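You operate a simulated robot arm through the tools that you are given. There is no shell and no other tool. Be economical: measure what you need, move in short steps, check, and stop when the job is done.

Carry out the task below with a simulated robot arm. There is one attempt and no reset: what you move stays moved.

JOB
Gauge the white film sample and file it by its thickness.
Fine: down in the film gauge slot, ratchet knob on till it clicks; the display shows ten layers. Knob back to OPEN before the sample comes out.

Only the result counts: the job must be done as asked and must still hold three seconds after the hand-in. Knocking over, shifting, dropping, spilling or breaking anything else fails it.

ROBOT AND FRAMES
A 6-joint arm with a two-finger parallel gripper, fixed in place. Base frame: the origin is at the foot of the arm, x ahead of it, y to its left, z up; the work surface is at about z = 884. Readings come in mm, rad, newtons and seconds.
With the tool pointing down near the work surface it reaches from about 240 to 660 mm from the base axis. Its first joint turns from -1.152 to 1.152 rad. Payload 2.9 kg.
The tool frame sits at the grasp point between the pads (the TCP): z along the fingers, y along the line on which they close. The tips reach 30 mm beyond it. The gripper opens to 110 mm. The fingers are 20 mm wide and 10 mm thick; the gripper's body (48 by 112 mm) begins 55 mm behind the TCP.
Orientation is that of the tool frame in the base frame, as [roll, pitch, yaw] about the fixed x, y, z axes, in that order (R = Rz(yaw) Ry(pitch) Rx(roll)). With the fingers straight down and closing along the base's y, the tool's x points along the base's -x, its y along +y and its z along -z.

CONTROLS
- The arm moves only by the tool step_arm. Its argument "moves" is a list of rows, each an object of numbers (a shift or turn left out is 0, a gripper value left out holds the last): "gripper": the finger opening in mm, from 0 to 110; "dx", "dy", "dz": the shift along the tool's x, y, z in mm; "ax", "ay", "az": the turn, a rotation vector about the tool's x, y, z in rad. In form: [{"gripper": .., "dx": .., "dy": .., "dz": .., "ax": .., "ay": .., "az": ..}, ...]. A call has 1 to 20 rows; each row is the pose to reach, as a shift and turn from the pose commanded when the call began, along the tool's axes at that moment. A row lasts 0.2 s, in which the tool goes at most 50 mm and 0.15 rad; a call with a longer step from one row to the next is refused whole, and so is a gripper value outside its range. A pose out of reach is approached as far as the arm can. The call stops where the force on the tool passes 40 N (or 10 N more than at its start, if that is more) or the arm is blocked; 0.2 s more then pass. The fingers move at their own pace (about 108 mm/s each) and stop on an object; they squeeze with about 43 N. The grip force told is the motor's: it shows also when the fingers shut on nothing. Time passes only in rows, and 0.2 s behind the last, so rows that repeat a pose let the fingers close. It gives the time, the measured TCP pose, the force on the tool (base axes), the opening and the grip force at its end, in the units of the frame above (readings bear some noise), and new pictures: "pictures" is both (left out), scene, wrist or none.
- Cameras (640 x 400 px; columns grow to the right, rows downward): "scene" is fixed at [68.9, 423.8, 1391.2]; the picture's right is [-0.84, -0.54, 0.00], its down [-0.27, 0.41, -0.87] and it looks along [0.47, -0.73, -0.49] (base axes); focal length 326 px, centre (320, 200). "wrist" rides on the gripper at [-36, 0, -57] in the tool frame; the picture's right is [0.00, -1.00, 0.00], its down [0.97, 0.00, -0.24] and it looks along [0.24, 0.00, 0.97] (tool axes); focal length 218 px, centre (320, 200). There is no depth. A picture from a camera that has moved, and an enlarged one, comes with that camera's place and axes in the base frame and with its lens.
- enlarge(camera, box): a new picture of the part [left, top, right, bottom] of that camera's present view, enlarged. No time passes.
- hand_in(): hands the job in; it is judged then, once.

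Go step by step. Nothing tells you positions but the pictures and the camera data: compare them with the known pose of the tool, close in by small moves and look again before you grip or let go. The budget is 120 turns and 170 pictures, counting those below and the enlarged ones. Unless the task says otherwise, let go and move clear before handing in, and close with one line.

The tools are called after "Emit:" as a command line: name --argument value ..., lists and objects as JSON in quotes. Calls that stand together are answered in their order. step_arm: Moves the arm, as the interface text tells. Its arguments: {"type":"object","properties":{"moves":{"type":"array","items":{"type":"object","properties":{"gripper":{"type":"number"},"dx":{"type":"number"},"dy":{"type":"number"},"dz":{"type":"number"},"ax":{"type":"number"},"ay":{"type":"number"},"az":{"type":"number"}}}},"pictures":{"type":"string","enum":["both","scene","wrist","none"]}},"required":["moves"]} The other tools are called the same way: enlarge (camera, box) takes an enlarged picture of a part of a camera's view; hand_in () hands the job in.

At the start:

```text
clock: 0.0
eef_pos: [421.8, -177.5, 1223.8]
tool_rot: [-3.14, 0.0, -3.141]
ft_force: [0.7, 1.1, -0.8]
opening: 110.1
gripper_force: 0.1
```

scene: 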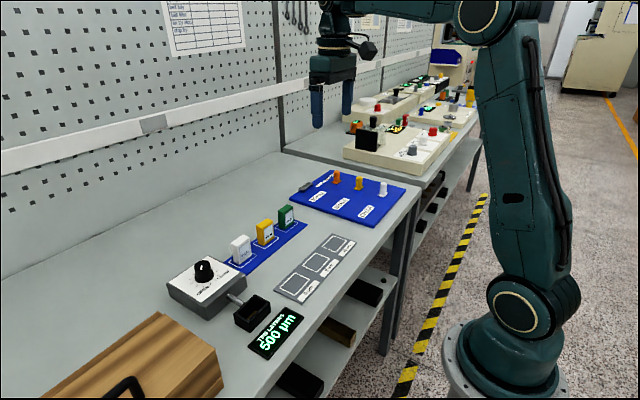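
wrist: 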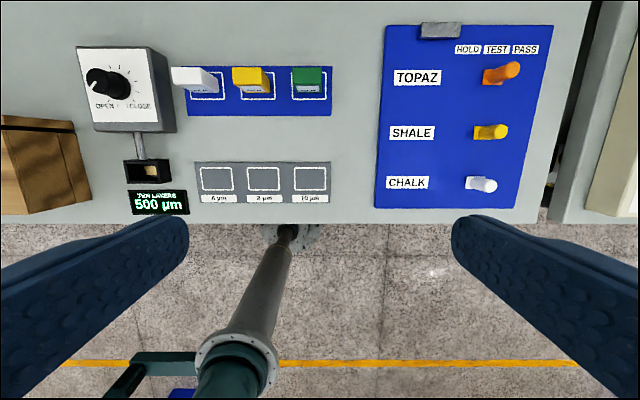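

I see the bench with the gauge (knob box, slot with a black cup), three samples, and a filing tray marked 6/8/10 µm or so. I'll look closer before moving.

Emit:
enlarge --camera "wrist" --box '[60, 30, 350, 220]'

Emit:
enlarge --camera "scene" --box '[150, 190, 390, 370]'

```text
2.11 times, centred on (205, 125) of wrist
camera zoom: at [458.1, -178.7, 1280.2], right [0.0, -1.0, 0.0], down [-0.97, 0.0, 0.24], along [-0.24, 0.0, -0.97], focal length 460 px, centre (562, 358)
```

zoom: 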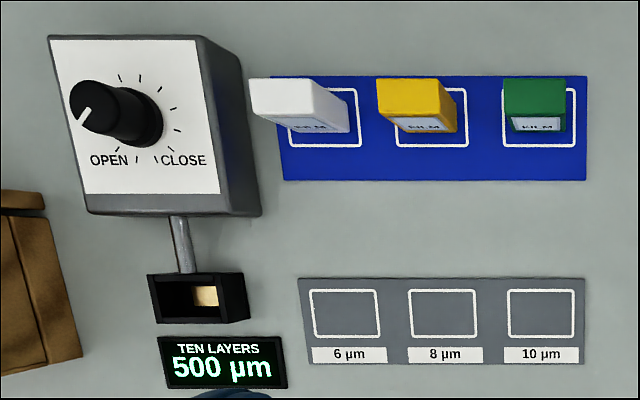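

```text
2.22 times, centred on (270, 280) of scene
camera zoom: at [68.9, 423.8, 1391.2], right [-0.84, -0.54, 0.0], down [-0.27, 0.41, -0.87], along [0.47, -0.73, -0.49], focal length 723 px, centre (431, 22)
```

zoom: 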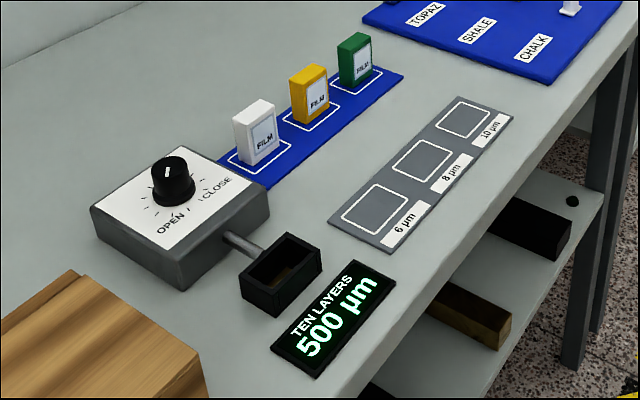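

The gauge stands at about y≈+110..130, and the white sample near (548, 8). I'll move above them for a better view.

Emit:
step_arm --moves '[{"dx": -14, "dy": 34, "dz": 16}, {"dx": -28, "dy": 68, "dz": 32}, {"dx": -42, "dy": 102, "dz": 48}, {"dx": -56, "dy": 136, "dz": 64}, {"dx": -70, "dy": 170, "dz": 80}, {"dx": -84, "dy": 204, "dz": 97}, {"dx": -98, "dy": 238, "dz": 114}, {"dx": -98, "dy": 238, "dz": 114}]'

```text
clock: 1.8
eef_pos: [520.2, 61.8, 1111.6]
tool_rot: [-3.141, 0.0, 3.14]
ft_force: [0.5, -0.6, -0.3]
opening: 109.9
gripper_force: 0.1
camera wrist: at [555.5, 60.8, 1168.1], right [0.0, -1.0, 0.0], down [-0.97, 0.0, 0.24], along [-0.24, 0.0, -0.97], focal length 218 px, centre (320, 200)
```

scene: 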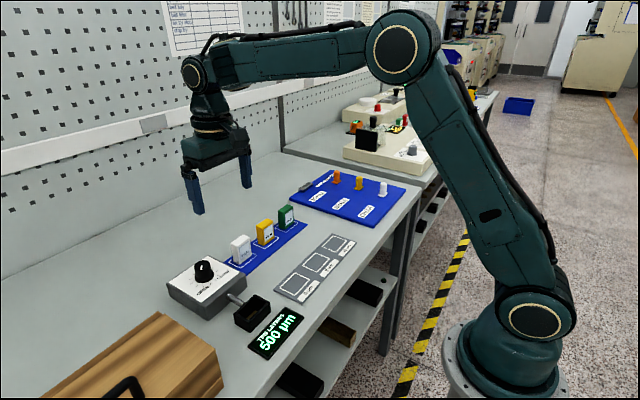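
wrist: 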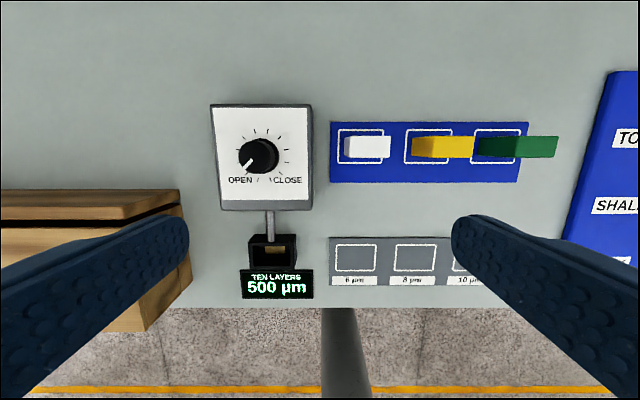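

Emit:
enlarge --camera "wrist" --box '[200, 95, 360, 195]'

Emit:
enlarge --camera "wrist" --box '[220, 195, 460, 305]'

Emit:
enlarge --camera "wrist" --box '[325, 110, 485, 210]'

```text
4.00 times, centred on (280, 145) of wrist
camera zoom: at [555.5, 60.8, 1168.1], right [0.0, -1.0, 0.0], down [-0.97, 0.0, 0.24], along [-0.24, 0.0, -0.97], focal length 873 px, centre (480, 420)
```

zoom: 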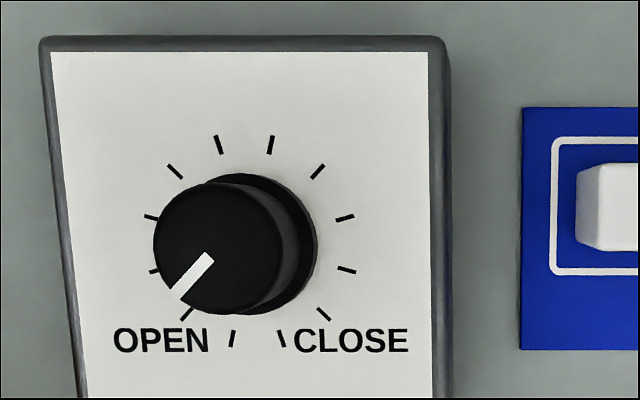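

```text
2.67 times, centred on (340, 250) of wrist
camera zoom: at [555.5, 60.8, 1168.1], right [0.0, -1.0, 0.0], down [-0.97, 0.0, 0.24], along [-0.24, 0.0, -0.97], focal length 582 px, centre (267, 67)
```

zoom: 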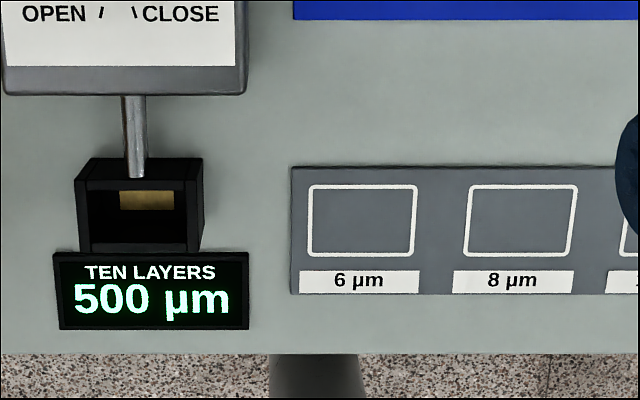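

```text
4.00 times, centred on (405, 160) of wrist
camera zoom: at [555.5, 60.8, 1168.1], right [0.0, -1.0, 0.0], down [-0.97, 0.0, 0.24], along [-0.24, 0.0, -0.97], focal length 873 px, centre (-20, 360)
```

zoom: 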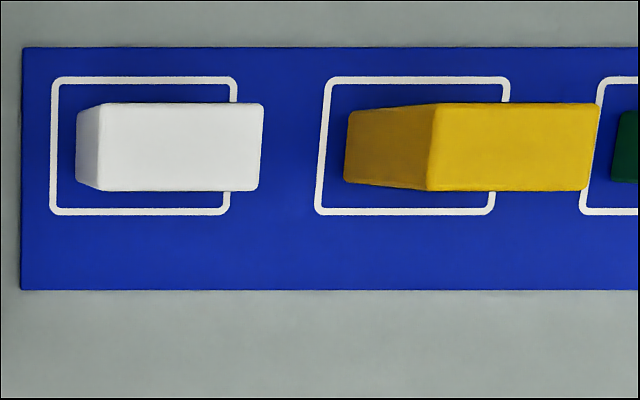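

Knob is at OPEN. Estimates: white sample centre ≈(554, 10), top ≈z 940; cup ≈(417, 124); knob ≈(545, 121), top ≈958. I'll go above the sample.

Emit:
step_arm --moves '[{"dx": -17, "dy": -26, "dz": 25}, {"dx": -34, "dy": -51, "dz": 50}, {"dx": -34, "dy": -51, "dz": 50, "gripper": 70}, {"dx": -34, "dy": -51, "dz": 50, "gripper": 70}]'

```text
clock: 2.8
eef_pos: [555.2, 9.9, 1059.4]
tool_rot: [3.14, 0.0, 3.141]
ft_force: [-0.1, -0.6, 0.1]
opening: 70.0
gripper_force: 0.0
camera wrist: at [591.2, 9.8, 1116.5], right [0.0, -1.0, 0.0], down [-0.97, 0.0, 0.24], along [-0.24, 0.0, -0.97], focal length 218 px, centre (320, 200)
```

scene: 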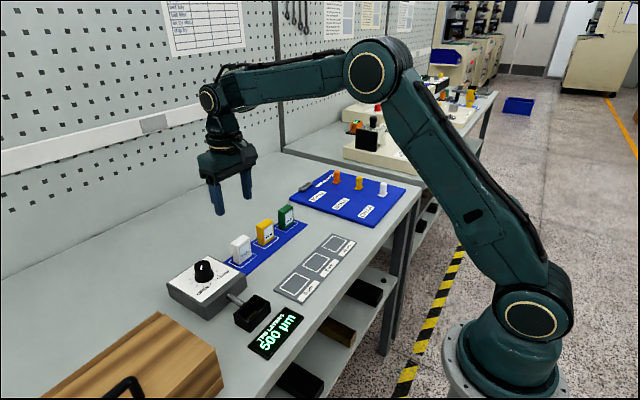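
wrist: 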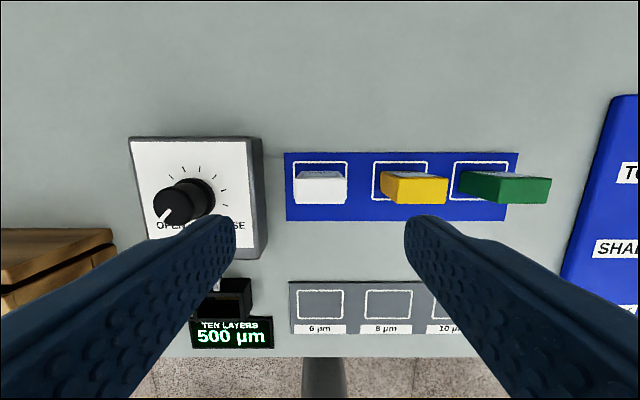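

Emit:
enlarge --camera "wrist" --box '[275, 140, 395, 230]'

Emit:
enlarge --camera "scene" --box '[200, 210, 300, 290]'

```text
4.44 times, centred on (335, 185) of wrist
camera zoom: at [591.2, 9.8, 1116.5], right [0.0, -1.0, 0.0], down [-0.97, 0.0, 0.24], along [-0.24, 0.0, -0.97], focal length 970 px, centre (253, 267)
```

zoom: 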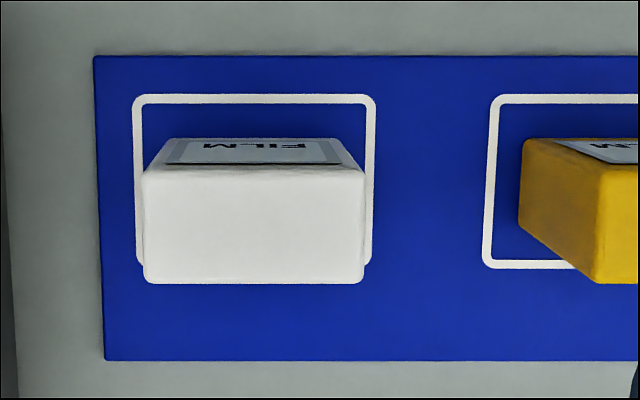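

```text
5.00 times, centred on (250, 250) of scene
camera zoom: at [68.9, 423.8, 1391.2], right [-0.84, -0.54, 0.0], down [-0.27, 0.41, -0.87], along [0.47, -0.73, -0.49], focal length 1627 px, centre (670, -50)
```

zoom: 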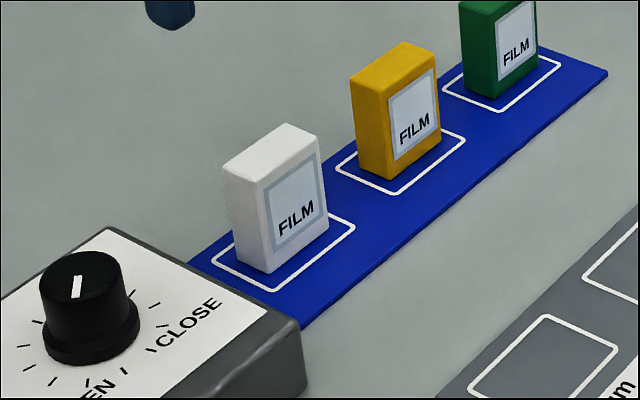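

The sample is aligned: centre (554.4, 9.8), top at ≈938. I'll descend so that the tips overlap its upper ~17 mm.

Emit:
step_arm --moves '[{"dz": 40}, {"dz": 75}, {"dz": 95}, {"dz": 108}, {"dz": 108}]'

Emit:
enlarge --camera "scene" --box '[180, 190, 300, 290]'

```text
clock: 4.0
eef_pos: [554.8, 9.1, 951.8]
tool_rot: [-3.14, -0.001, -3.141]
ft_force: [-0.1, -0.5, 0.5]
opening: 70.1
gripper_force: 0.0
camera wrist: at [589.8, 8.4, 1009.0], right [0.0, -1.0, 0.0], down [-0.97, 0.0, 0.24], along [-0.24, 0.0, -0.97], focal length 218 px, centre (320, 200)
```

scene: 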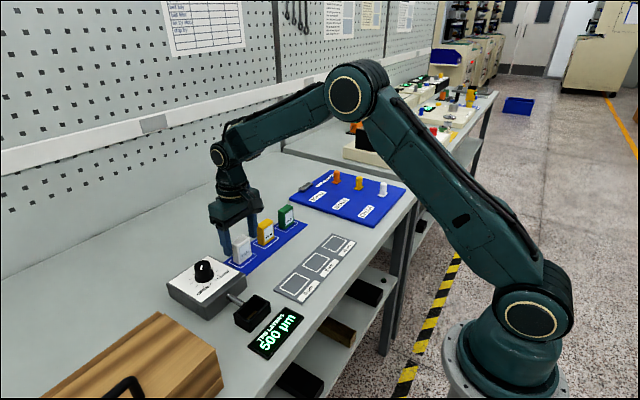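
wrist: 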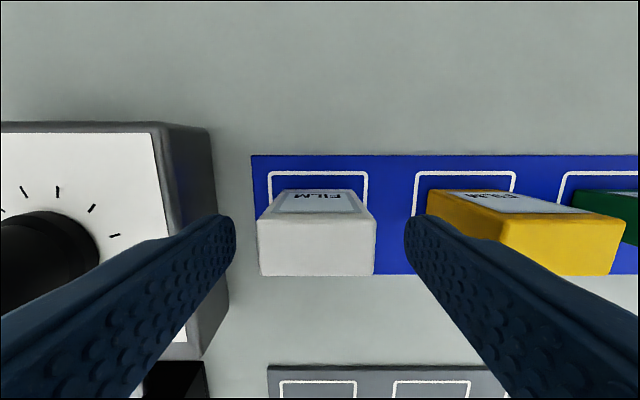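

```text
4.00 times, centred on (240, 240) of scene
camera zoom: at [68.9, 423.8, 1391.2], right [-0.84, -0.54, 0.0], down [-0.27, 0.41, -0.87], along [0.47, -0.73, -0.49], focal length 1302 px, centre (640, 40)
```

zoom: 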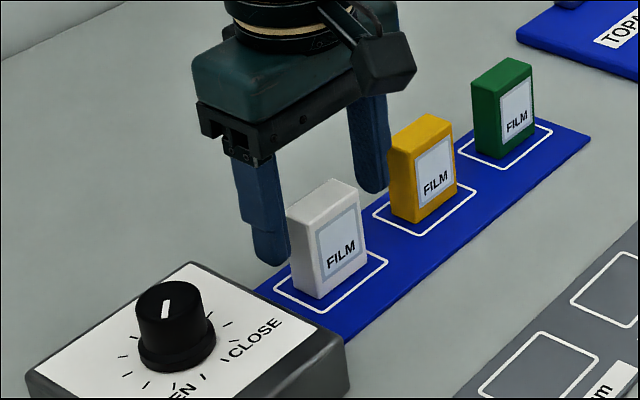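

Fingers straddle the sample with space on both sides. I'll close and lift slightly.

Emit:
step_arm --moves '[{"gripper": 30}, {"gripper": 30}, {"gripper": 30}, {"gripper": 30}]' --pictures "wrist"

```text
clock: 5.0
eef_pos: [554.6, 9.2, 952.3]
tool_rot: [3.141, -0.001, -3.139]
ft_force: [0.7, -0.1, 0.5]
opening: 40.4
gripper_force: 43.7
camera wrist: at [589.8, 8.4, 1009.3], right [0.0, -1.0, 0.0], down [-0.97, 0.0, 0.24], along [-0.24, 0.0, -0.97], focal length 218 px, centre (320, 200)
```

wrist: 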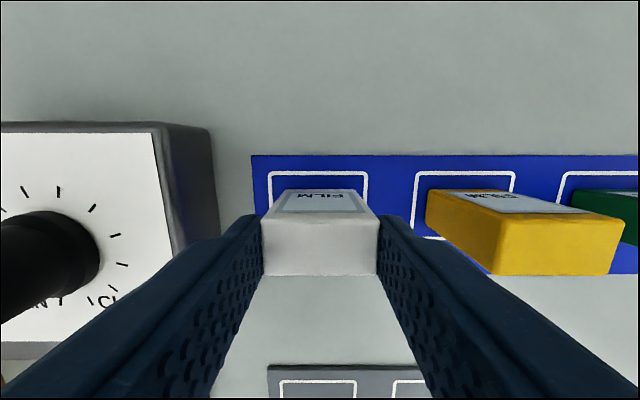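

Gripped at 40 mm. Lifting, then moving to the near side of the cup so that the camera looks onto it past the sample.

Emit:
step_arm --moves '[{"dz": -30}, {"dz": -70}, {"dz": -100}, {"dx": 40, "dy": 22, "dz": -100}, {"dx": 80, "dy": 44, "dz": -100}, {"dx": 120, "dy": 66, "dz": -100}, {"dx": 160, "dy": 90, "dz": -100}, {"dx": 200, "dy": 113, "dz": -100}, {"dx": 200, "dy": 113, "dz": -100}]'

```text
clock: 7.0
eef_pos: [354.0, 119.0, 1051.2]
tool_rot: [3.141, 0.0, -3.142]
ft_force: [0.9, 0.3, -0.7]
opening: 40.7
gripper_force: 42.8
camera wrist: at [389.0, 120.3, 1107.5], right [0.0, -1.0, 0.0], down [-0.97, 0.0, 0.24], along [-0.24, 0.0, -0.97], focal length 218 px, centre (320, 200)
```

scene: 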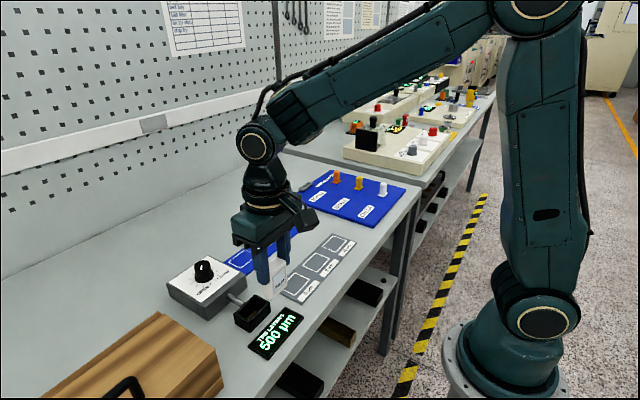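
wrist: 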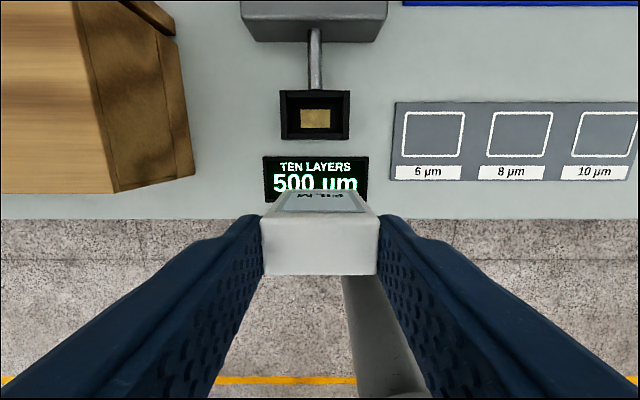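

Emit:
enlarge --camera "wrist" --box '[265, 75, 365, 145]'

Emit:
enlarge --camera "scene" --box '[215, 280, 295, 340]'

```text
5.71 times, centred on (315, 110) of wrist
camera zoom: at [389.0, 120.3, 1107.5], right [0.0, -1.0, 0.0], down [-0.97, 0.0, 0.24], along [-0.24, 0.0, -0.97], focal length 1247 px, centre (349, 714)
```

zoom: 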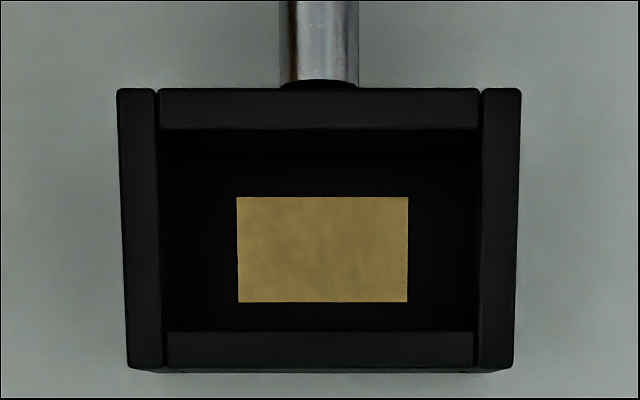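

```text
6.67 times, centred on (255, 310) of scene
camera zoom: at [68.8, 423.8, 1391.2], right [-0.84, -0.54, 0.0], down [-0.27, 0.41, -0.87], along [0.47, -0.73, -0.49], focal length 2170 px, centre (753, -533)
```

zoom: 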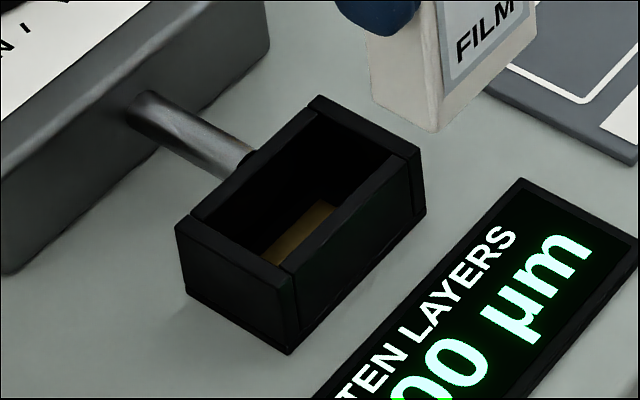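

Cup opening ≈47×29 mm centred at (413.8, 124.7), rim ≈908. I'll bring the sample right above it and look.

Emit:
step_arm --moves '[{"dx": -30, "dy": 2}, {"dx": -61, "dy": 4.5}, {"dx": -61, "dy": 4.5, "dz": 25}, {"dx": -61, "dy": 4.5, "dz": 50}, {"dx": -61, "dy": 4.5, "dz": 60}, {"dx": -61, "dy": 4.5, "dz": 60}]'

Emit:
enlarge --camera "scene" --box '[205, 250, 305, 340]'

Emit:
enlarge --camera "wrist" --box '[230, 130, 410, 290]'

```text
clock: 8.4
eef_pos: [414.8, 126.2, 991.7]
tool_rot: [-3.141, 0.0, 3.141]
ft_force: [0.9, 0.2, -1.0]
opening: 40.6
gripper_force: 43.7
camera wrist: at [450.7, 125.6, 1048.3], right [0.0, -1.0, 0.0], down [-0.97, 0.0, 0.24], along [-0.24, 0.0, -0.97], focal length 218 px, centre (320, 200)
```

scene: 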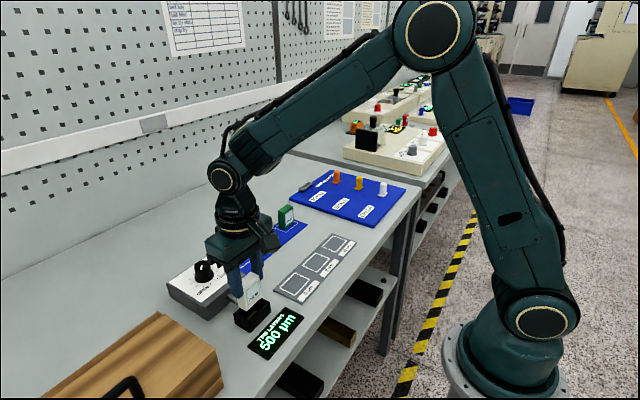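
wrist: 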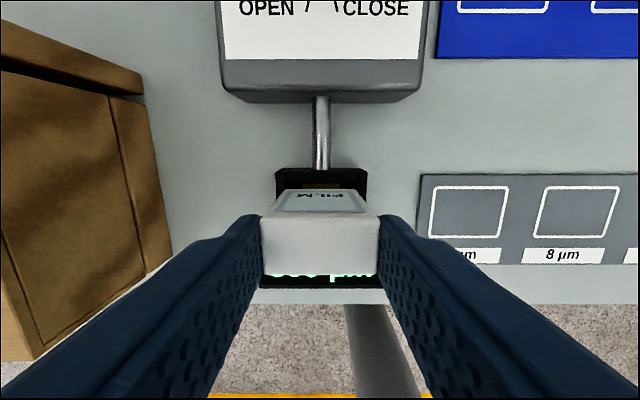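

```text
4.44 times, centred on (255, 295) of scene
camera zoom: at [68.9, 423.8, 1391.2], right [-0.84, -0.54, 0.0], down [-0.27, 0.41, -0.87], along [0.47, -0.73, -0.49], focal length 1446 px, centre (609, -222)
```

zoom: 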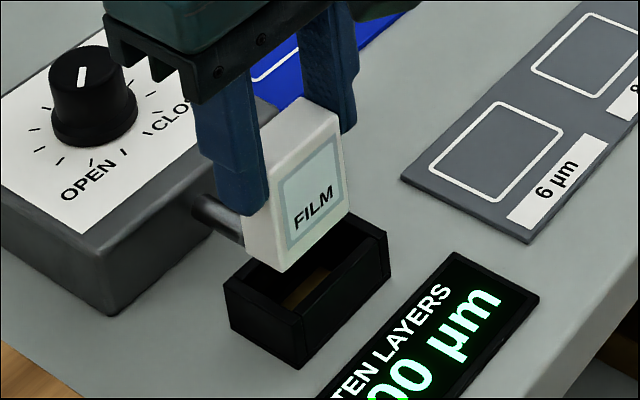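

```text
2.50 times, centred on (320, 210) of wrist
camera zoom: at [450.7, 125.6, 1048.3], right [0.0, -1.0, 0.0], down [-0.97, 0.0, 0.24], along [-0.24, 0.0, -0.97], focal length 546 px, centre (320, 175)
```

zoom: 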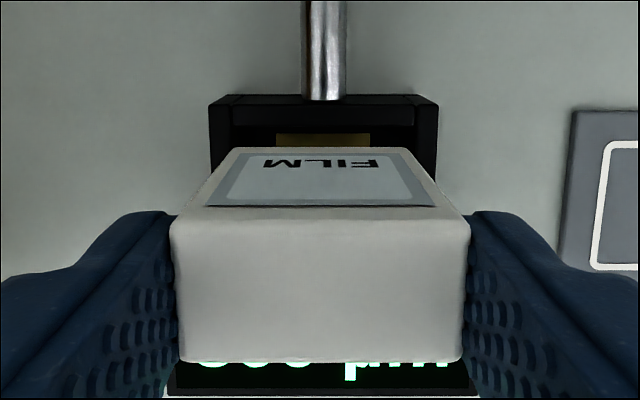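

Aligned within about 1 mm; correcting by −1 mm in x and −0.7 in y, then descending gently.

Emit:
step_arm --moves '[{"dx": 1, "dy": -0.7}, {"dx": 1, "dy": -0.7, "dz": 8}, {"dx": 1, "dy": -0.7, "dz": 14}, {"dx": 1, "dy": -0.7, "dz": 20}, {"dx": 1, "dy": -0.7, "dz": 24}, {"dx": 1, "dy": -0.7, "dz": 24}]'

Emit:
enlarge --camera "scene" --box '[205, 250, 305, 340]'

```text
clock: 9.8
eef_pos: [413.1, 125.8, 967.6]
tool_rot: [3.141, 0.0, 3.141]
ft_force: [-0.5, -0.7, 0.2]
opening: 40.8
gripper_force: 42.8
camera wrist: at [449.7, 125.2, 1024.4], right [0.0, -1.0, 0.0], down [-0.97, 0.0, 0.24], along [-0.24, 0.0, -0.97], focal length 218 px, centre (320, 200)
```

scene: 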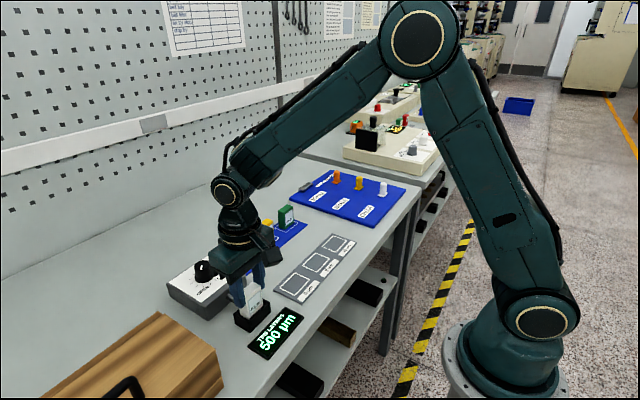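
wrist: 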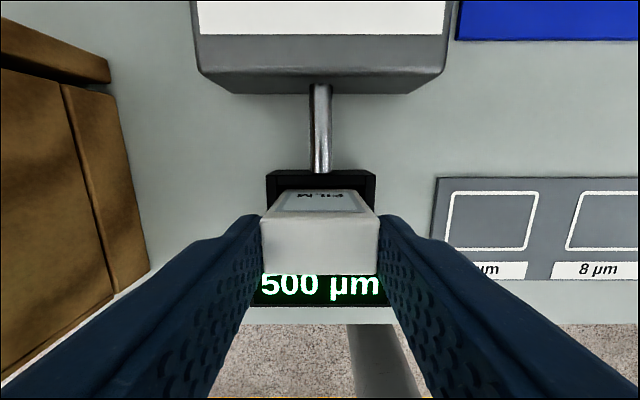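

```text
4.44 times, centred on (255, 295) of scene
camera zoom: at [68.9, 423.8, 1391.2], right [-0.84, -0.54, 0.0], down [-0.27, 0.41, -0.87], along [0.47, -0.73, -0.49], focal length 1446 px, centre (609, -222)
```

zoom: 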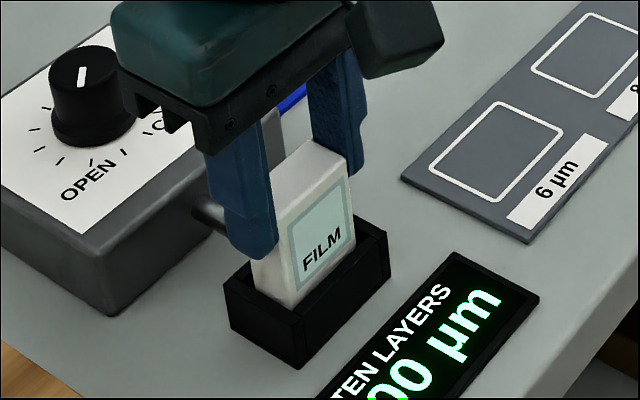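

It has entered the slot without contact force. Continuing down to the floor.

Emit:
step_arm --moves '[{"dz": 4}, {"dz": 8}, {"dz": 11}, {"dz": 13}, {"dz": 14.5}, {"dz": 14.5}]'

Emit:
enlarge --camera "scene" --box '[205, 250, 305, 340]'

```text
clock: 11.2
eef_pos: [414.3, 126.0, 953.2]
tool_rot: [-3.142, -0.001, 3.141]
ft_force: [-0.6, 0.0, 0.0]
opening: 40.6
gripper_force: 43.3
camera wrist: at [449.9, 125.5, 1009.9], right [0.0, -1.0, 0.0], down [-0.97, 0.0, 0.24], along [-0.24, 0.0, -0.97], focal length 218 px, centre (320, 200)
```

scene: 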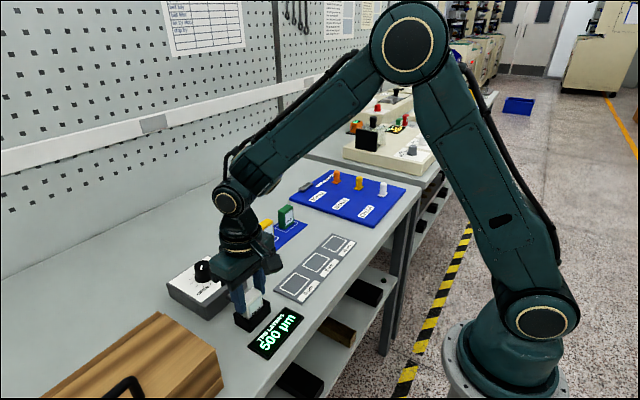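
wrist: 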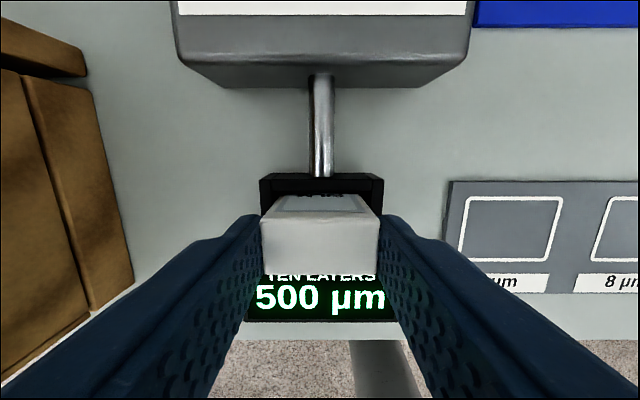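

```text
4.44 times, centred on (255, 295) of scene
camera zoom: at [68.9, 423.8, 1391.2], right [-0.84, -0.54, 0.0], down [-0.27, 0.41, -0.87], along [0.47, -0.73, -0.49], focal length 1446 px, centre (609, -222)
```

zoom: 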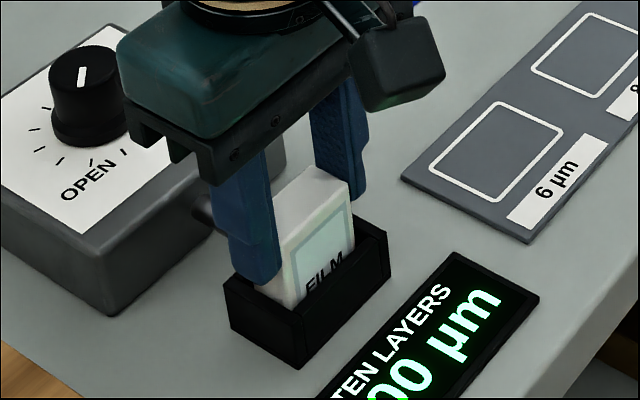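

No floor contact yet; a few more millimetres.

Emit:
step_arm --moves '[{"dz": 1}, {"dz": 2}, {"dz": 3}, {"dz": 3}]' --pictures "none"

```text
clock: 12.4
eef_pos: [415.6, 126.2, 951.7]
tool_rot: [3.14, 0.004, -3.141]
ft_force: [-1.3, 0.1, 7.4]
opening: 40.8
gripper_force: 43.2
stopped in row 4: the force on the tool passed its limit (the readings are from after the stop); the commanded pose is now the measured one
```

Floor contact (sample seated at z≈951.7, same as on the tray). Releasing and rising straight up.

Emit:
step_arm --moves '[{"gripper": 60}, {"gripper": 60}, {"gripper": 60}, {"gripper": 60, "dz": -20}, {"gripper": 60, "dz": -60}, {"gripper": 60, "dz": -100}, {"gripper": 60, "dz": -100}]'

Emit:
enlarge --camera "scene" --box '[155, 240, 305, 350]'

```text
clock: 14.0
eef_pos: [413.5, 127.0, 1052.7]
tool_rot: [3.139, 0.002, 3.141]
ft_force: [-0.1, -0.3, -0.5]
opening: 59.8
gripper_force: 0.0
camera wrist: at [449.0, 126.8, 1108.2], right [0.0, -1.0, 0.0], down [-0.97, 0.0, 0.24], along [-0.24, 0.0, -0.97], focal length 218 px, centre (320, 200)
```

scene: 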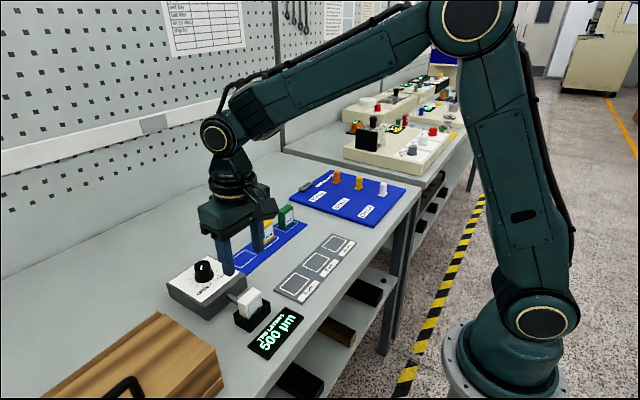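
wrist: 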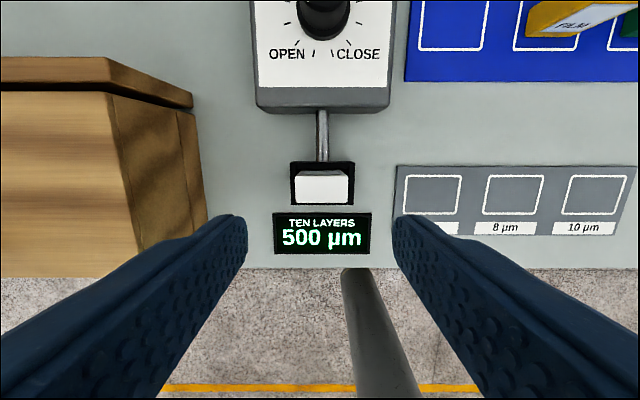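

```text
3.64 times, centred on (230, 295) of scene
camera zoom: at [68.9, 423.8, 1391.2], right [-0.84, -0.54, 0.0], down [-0.27, 0.41, -0.87], along [0.47, -0.73, -0.49], focal length 1184 px, centre (647, -146)
```

zoom: 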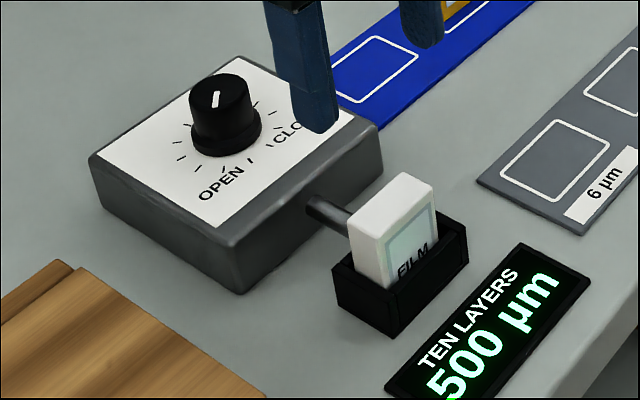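

The sample stands in the slot. Next, above the knob at roughly (545, 121).

Emit:
step_arm --moves '[{"dx": -44, "dy": -2, "gripper": 60}, {"dx": -88, "dy": -4}, {"dx": -131, "dy": -5}, {"dx": -131, "dy": -5}]' --pictures "wrist"

Emit:
enlarge --camera "wrist" --box '[260, 130, 380, 230]'

```text
clock: 15.0
eef_pos: [544.5, 122.4, 1052.4]
tool_rot: [3.14, 0.002, 3.141]
ft_force: [0.1, -0.2, 0.6]
opening: 60.0
gripper_force: 0.1
camera wrist: at [580.1, 121.0, 1109.4], right [0.0, -1.0, 0.0], down [-0.97, 0.0, 0.24], along [-0.24, 0.0, -0.97], focal length 218 px, centre (320, 200)
```

wrist: 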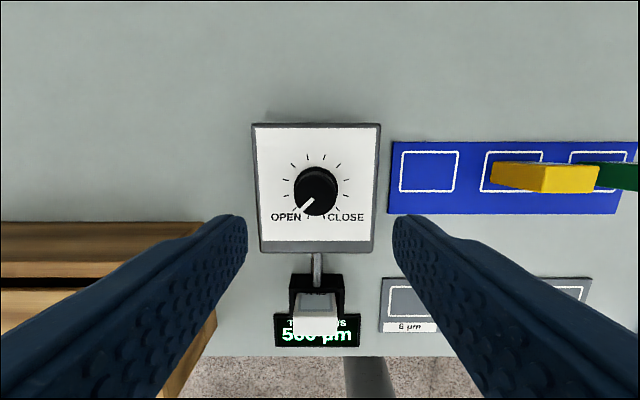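

```text
4.00 times, centred on (320, 180) of wrist
camera zoom: at [580.1, 121.0, 1109.4], right [0.0, -1.0, 0.0], down [-0.97, 0.0, 0.24], along [-0.24, 0.0, -0.97], focal length 873 px, centre (320, 280)
```

zoom: 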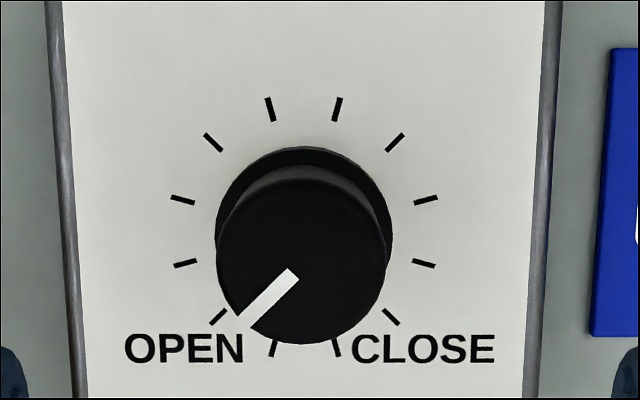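

Knob axis ≈(545.2, 124.3), top ≈950, diameter ≈32. I'll centre over it and pre-rotate the hand counter-clockwise 1.5 rad to gain turning range.

Emit:
step_arm --moves '[{"dx": -1, "dy": 3, "az": -0.15}, {"dx": -1, "dy": 3, "az": -0.3}, {"dx": -1, "dy": 3, "az": -0.45}, {"dx": -1, "dy": 3, "az": -0.6}, {"dx": -1, "dy": 3, "az": -0.75}, {"dx": -1, "dy": 3, "az": -0.9}, {"dx": -1, "dy": 3, "az": -1.05}, {"dx": -1, "dy": 3, "az": -1.2}, {"dx": -1, "dy": 3, "az": -1.35}, {"dx": -1, "dy": 3, "az": -1.5}, {"dx": -1, "dy": 3, "az": -1.5}]'

Emit:
enlarge --camera "wrist" --box '[240, 120, 400, 220]'

```text
clock: 17.4
eef_pos: [547.7, 124.4, 1052.6]
tool_rot: [-3.14, 0.002, -1.64]
ft_force: [0.5, 0.5, -0.1]
opening: 60.0
gripper_force: 0.1
camera wrist: at [548.7, 159.5, 1108.7], right [1.0, -0.07, 0.0], down [-0.07, -0.97, 0.24], along [-0.01, -0.24, -0.97], focal length 218 px, centre (320, 200)
```

scene: 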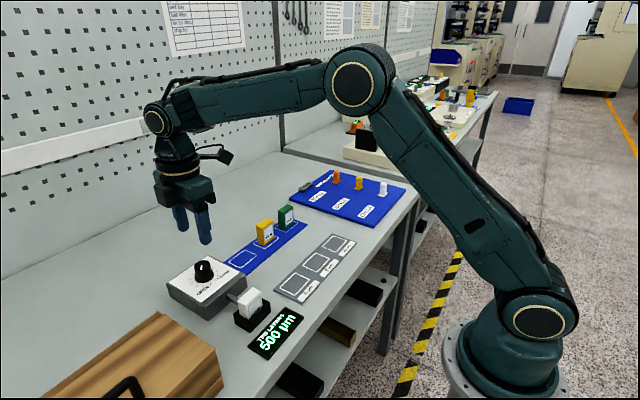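
wrist: 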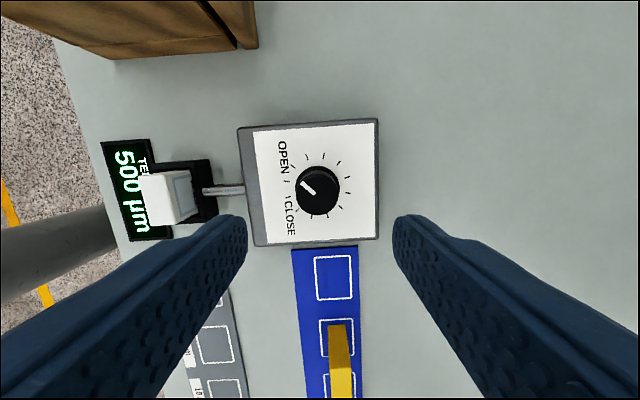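

```text
4.00 times, centred on (320, 170) of wrist
camera zoom: at [548.7, 159.5, 1108.7], right [1.0, -0.07, 0.0], down [-0.07, -0.97, 0.24], along [-0.01, -0.24, -0.97], focal length 873 px, centre (320, 320)
```

zoom: 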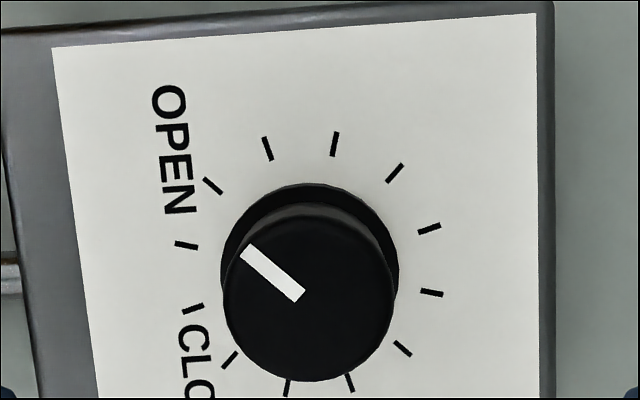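

Small correction (dx −0.9, dy +2), then descend around the knob's upper part.

Emit:
step_arm --moves '[{"dx": -0.9, "dy": 2, "dz": 30}, {"dx": -0.9, "dy": 2, "dz": 60}, {"dx": -0.9, "dy": 2, "dz": 78}, {"dx": -0.9, "dy": 2, "dz": 86}, {"dx": -0.9, "dy": 2, "dz": 86}]'

Emit:
enlarge --camera "scene" --box '[140, 220, 280, 330]'

```text
clock: 18.6
eef_pos: [544.8, 124.8, 966.1]
tool_rot: [-3.138, 0.001, -1.64]
ft_force: [0.7, 0.2, -0.1]
opening: 60.0
gripper_force: 0.1
camera wrist: at [547.2, 160.9, 1022.7], right [1.0, -0.07, 0.0], down [-0.07, -0.97, 0.24], along [-0.01, -0.24, -0.97], focal length 218 px, centre (320, 200)
```

scene: 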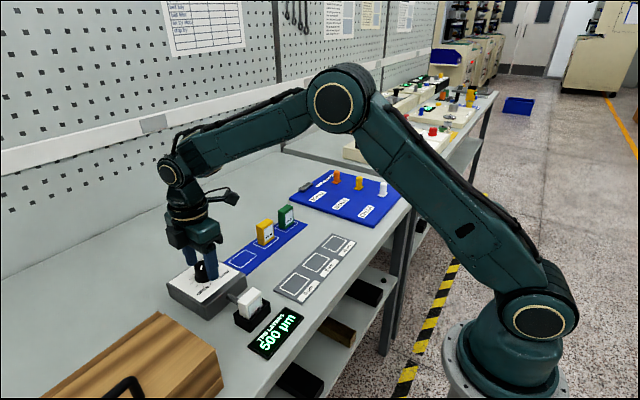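
wrist: 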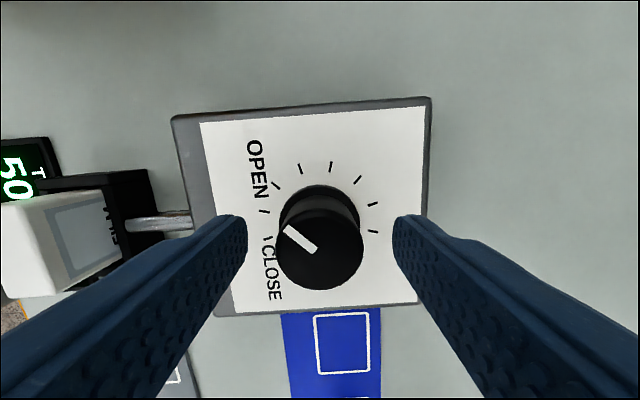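

```text
3.64 times, centred on (210, 275) of scene
camera zoom: at [68.9, 423.8, 1391.2], right [-0.84, -0.54, 0.0], down [-0.27, 0.41, -0.87], along [0.47, -0.73, -0.49], focal length 1184 px, centre (720, -73)
```

zoom: 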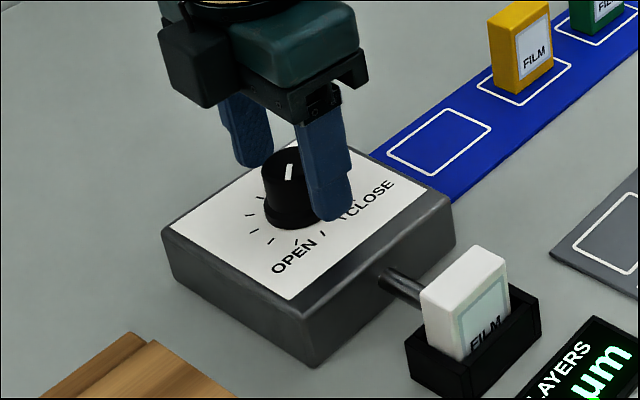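

Knob is centred between the fingers. Closing on it.

Emit:
step_arm --moves '[{"gripper": 20}, {"gripper": 20}, {"gripper": 20}, {"gripper": 20}]' --pictures "none"

```text
clock: 19.6
eef_pos: [544.6, 124.9, 966.0]
tool_rot: [-3.14, 0.001, -1.641]
ft_force: [-2.2, 0.4, -0.3]
opening: 34.4
gripper_force: 44.7
```

Gripped at 34 mm. Turning clockwise in small steps.

Emit:
step_arm --moves '[{"az": 0.1}, {"az": 0.2}, {"az": 0.3}, {"az": 0.4}, {"az": 0.5}, {"az": 0.6}, {"az": 0.7}, {"az": 0.8}, {"az": 0.9}, {"az": 1.0}, {"az": 1.0}]'

Emit:
enlarge --camera "scene" --box '[150, 230, 310, 360]'

```text
clock: 22.0
eef_pos: [545.5, 125.1, 966.1]
tool_rot: [-3.141, 0.003, -2.642]
ft_force: [-1.4, -2.3, -0.2]
opening: 34.2
gripper_force: 44.8
camera wrist: at [576.3, 142.0, 1022.8], right [0.48, -0.88, 0.0], down [-0.85, -0.46, 0.24], along [-0.21, -0.11, -0.97], focal length 218 px, centre (320, 200)
```

scene: 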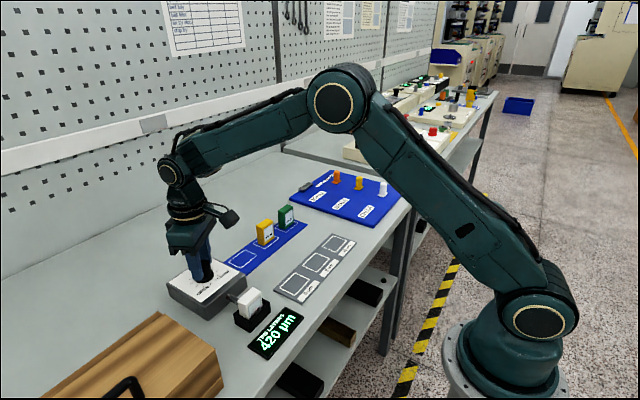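
wrist: 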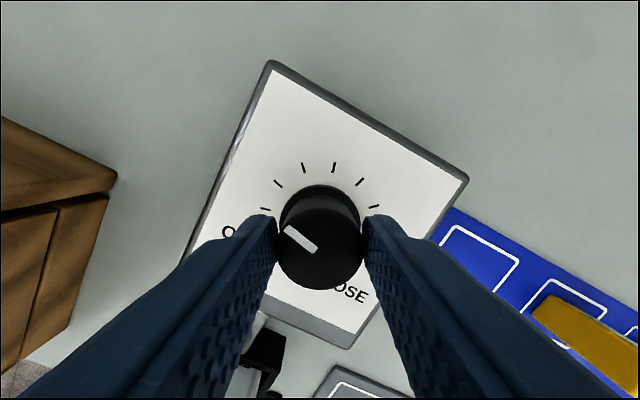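

```text
3.08 times, centred on (230, 295) of scene
camera zoom: at [68.9, 423.8, 1391.2], right [-0.84, -0.54, 0.0], down [-0.27, 0.41, -0.87], along [0.47, -0.73, -0.49], focal length 1002 px, centre (597, -92)
```

zoom: 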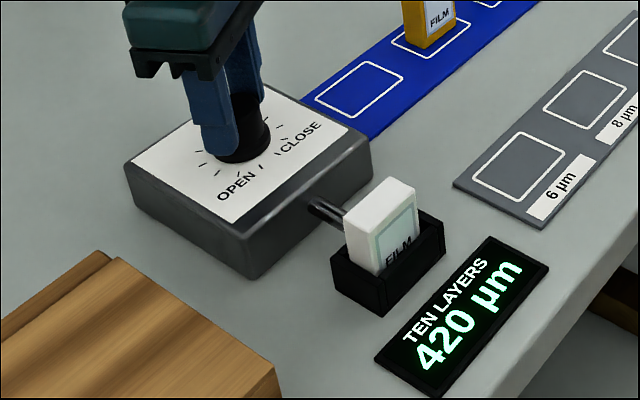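

Display now 420; turning works (≈80 per rad). Continuing.

Emit:
step_arm --moves '[{"az": 0.12}, {"az": 0.24}, {"az": 0.36}, {"az": 0.48}, {"az": 0.6}, {"az": 0.72}, {"az": 0.84}, {"az": 0.96}, {"az": 1.08}, {"az": 1.2}, {"az": 1.32}, {"az": 1.44}, {"az": 1.56}, {"az": 1.68}, {"az": 1.8}, {"az": 1.8}]'

Emit:
enlarge --camera "scene" --box '[150, 230, 310, 360]'

```text
clock: 25.4
eef_pos: [544.6, 124.3, 966.3]
tool_rot: [3.14, 0.001, 1.84]
ft_force: [-6.4, -10.8, 2.4]
opening: 34.4
gripper_force: 45.3
camera wrist: at [554.2, 89.5, 1022.7], right [-0.96, -0.27, 0.0], down [-0.26, 0.94, 0.24], along [-0.06, 0.23, -0.97], focal length 218 px, centre (320, 200)
```

scene: 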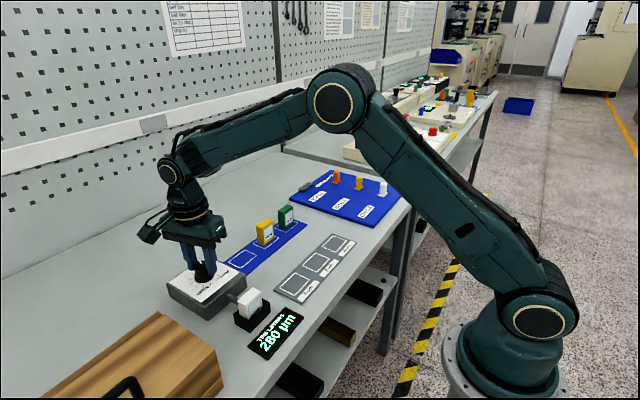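
wrist: 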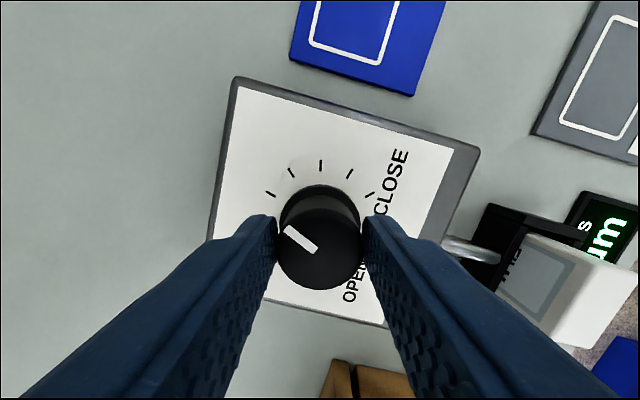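

```text
3.08 times, centred on (230, 295) of scene
camera zoom: at [68.7, 423.6, 1391.3], right [-0.84, -0.54, 0.0], down [-0.27, 0.41, -0.87], along [0.47, -0.73, -0.49], focal length 1002 px, centre (597, -92)
```

zoom: 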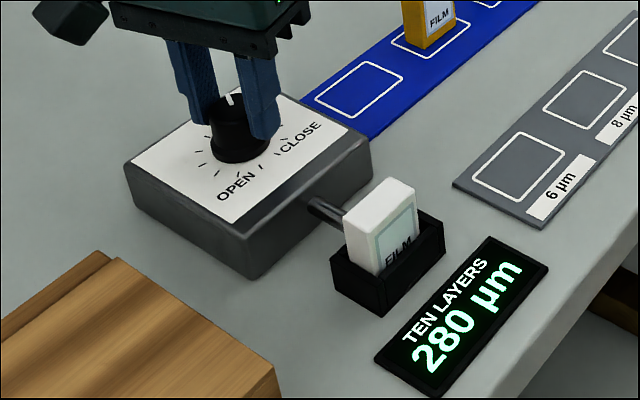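

280 now; continuing clockwise while watching the force.

Emit:
step_arm --moves '[{"az": 0.1}, {"az": 0.2}, {"az": 0.3}, {"az": 0.4}, {"az": 0.5}, {"az": 0.6}, {"az": 0.7}, {"az": 0.8}, {"az": 0.9}, {"az": 1.0}, {"az": 1.1}, {"az": 1.2}, {"az": 1.2}]' --pictures "both"

Emit:
enlarge --camera "scene" --box '[150, 230, 310, 360]'

```text
clock: 28.2
eef_pos: [545.0, 124.6, 966.9]
tool_rot: [3.141, -0.002, 0.638]
ft_force: [-11.6, -8.7, 3.0]
opening: 34.2
gripper_force: 44.9
camera wrist: at [515.3, 102.9, 1022.7], right [-0.6, 0.8, 0.0], down [0.78, 0.58, 0.24], along [0.19, 0.14, -0.97], focal length 218 px, centre (320, 200)
```

scene: 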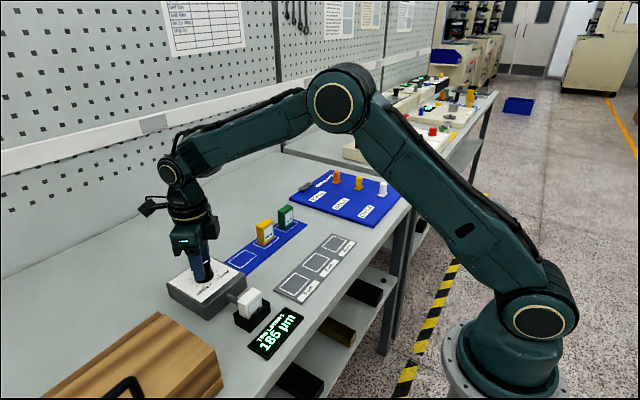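
wrist: 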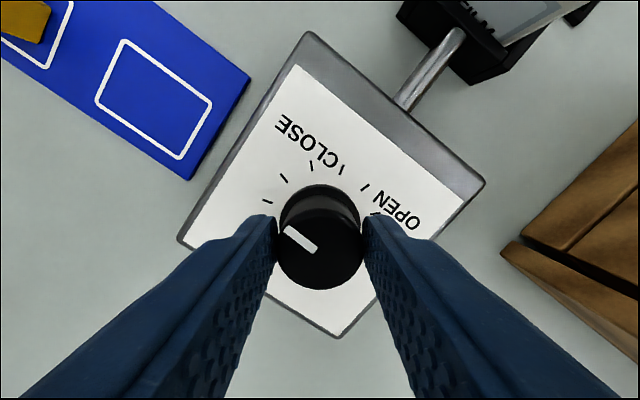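

```text
3.08 times, centred on (230, 295) of scene
camera zoom: at [68.5, 423.6, 1391.3], right [-0.84, -0.54, 0.0], down [-0.27, 0.41, -0.87], along [0.47, -0.73, -0.49], focal length 1002 px, centre (597, -92)
```

zoom: 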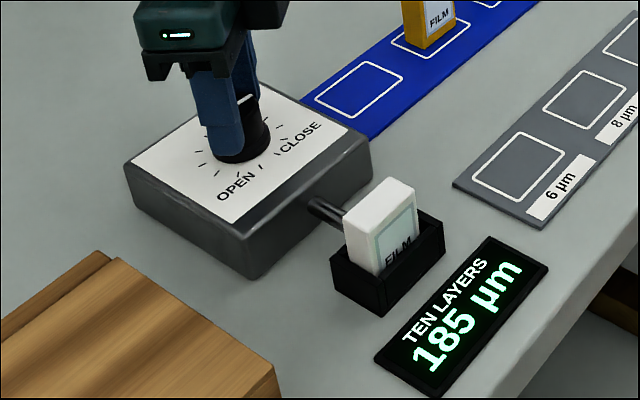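

185 now. Continuing in shorter stretches to catch the click.

Emit:
step_arm --moves '[{"az": 0.1}, {"az": 0.2}, {"az": 0.3}, {"az": 0.4}, {"az": 0.5}, {"az": 0.6}, {"az": 0.7}, {"az": 0.7}]' --pictures "scene"

Emit:
enlarge --camera "scene" --box '[150, 230, 310, 360]'

```text
clock: 29.1
eef_pos: [544.7, 125.7, 966.0]
tool_rot: [3.137, 0.007, 0.353]
ft_force: [-3.4, 3.9, 3.2]
opening: 34.3
gripper_force: 45.4
out of reach, approached as far as the arm can: row 4
stopped in row 4: the force on the tool passed its limit (the readings are from after the stop); the commanded pose is now the measured one
```

scene: 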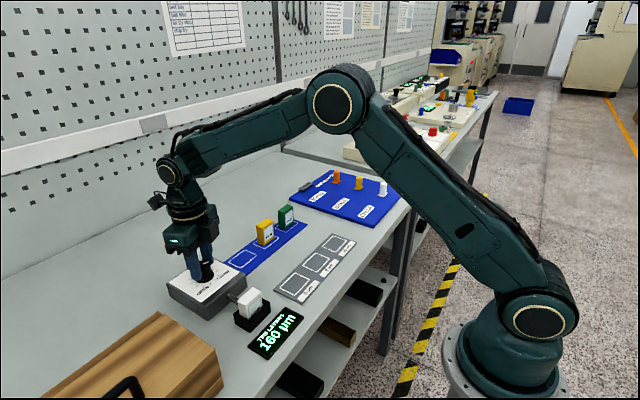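

```text
3.08 times, centred on (230, 295) of scene
camera zoom: at [68.8, 423.9, 1391.2], right [-0.84, -0.54, 0.0], down [-0.27, 0.41, -0.87], along [0.47, -0.73, -0.49], focal length 1002 px, centre (597, -92)
```

zoom: 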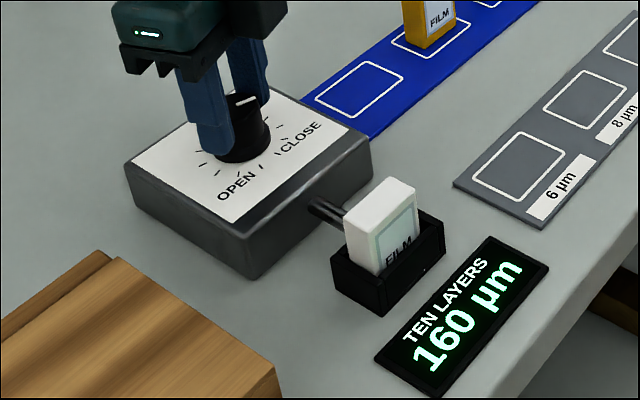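

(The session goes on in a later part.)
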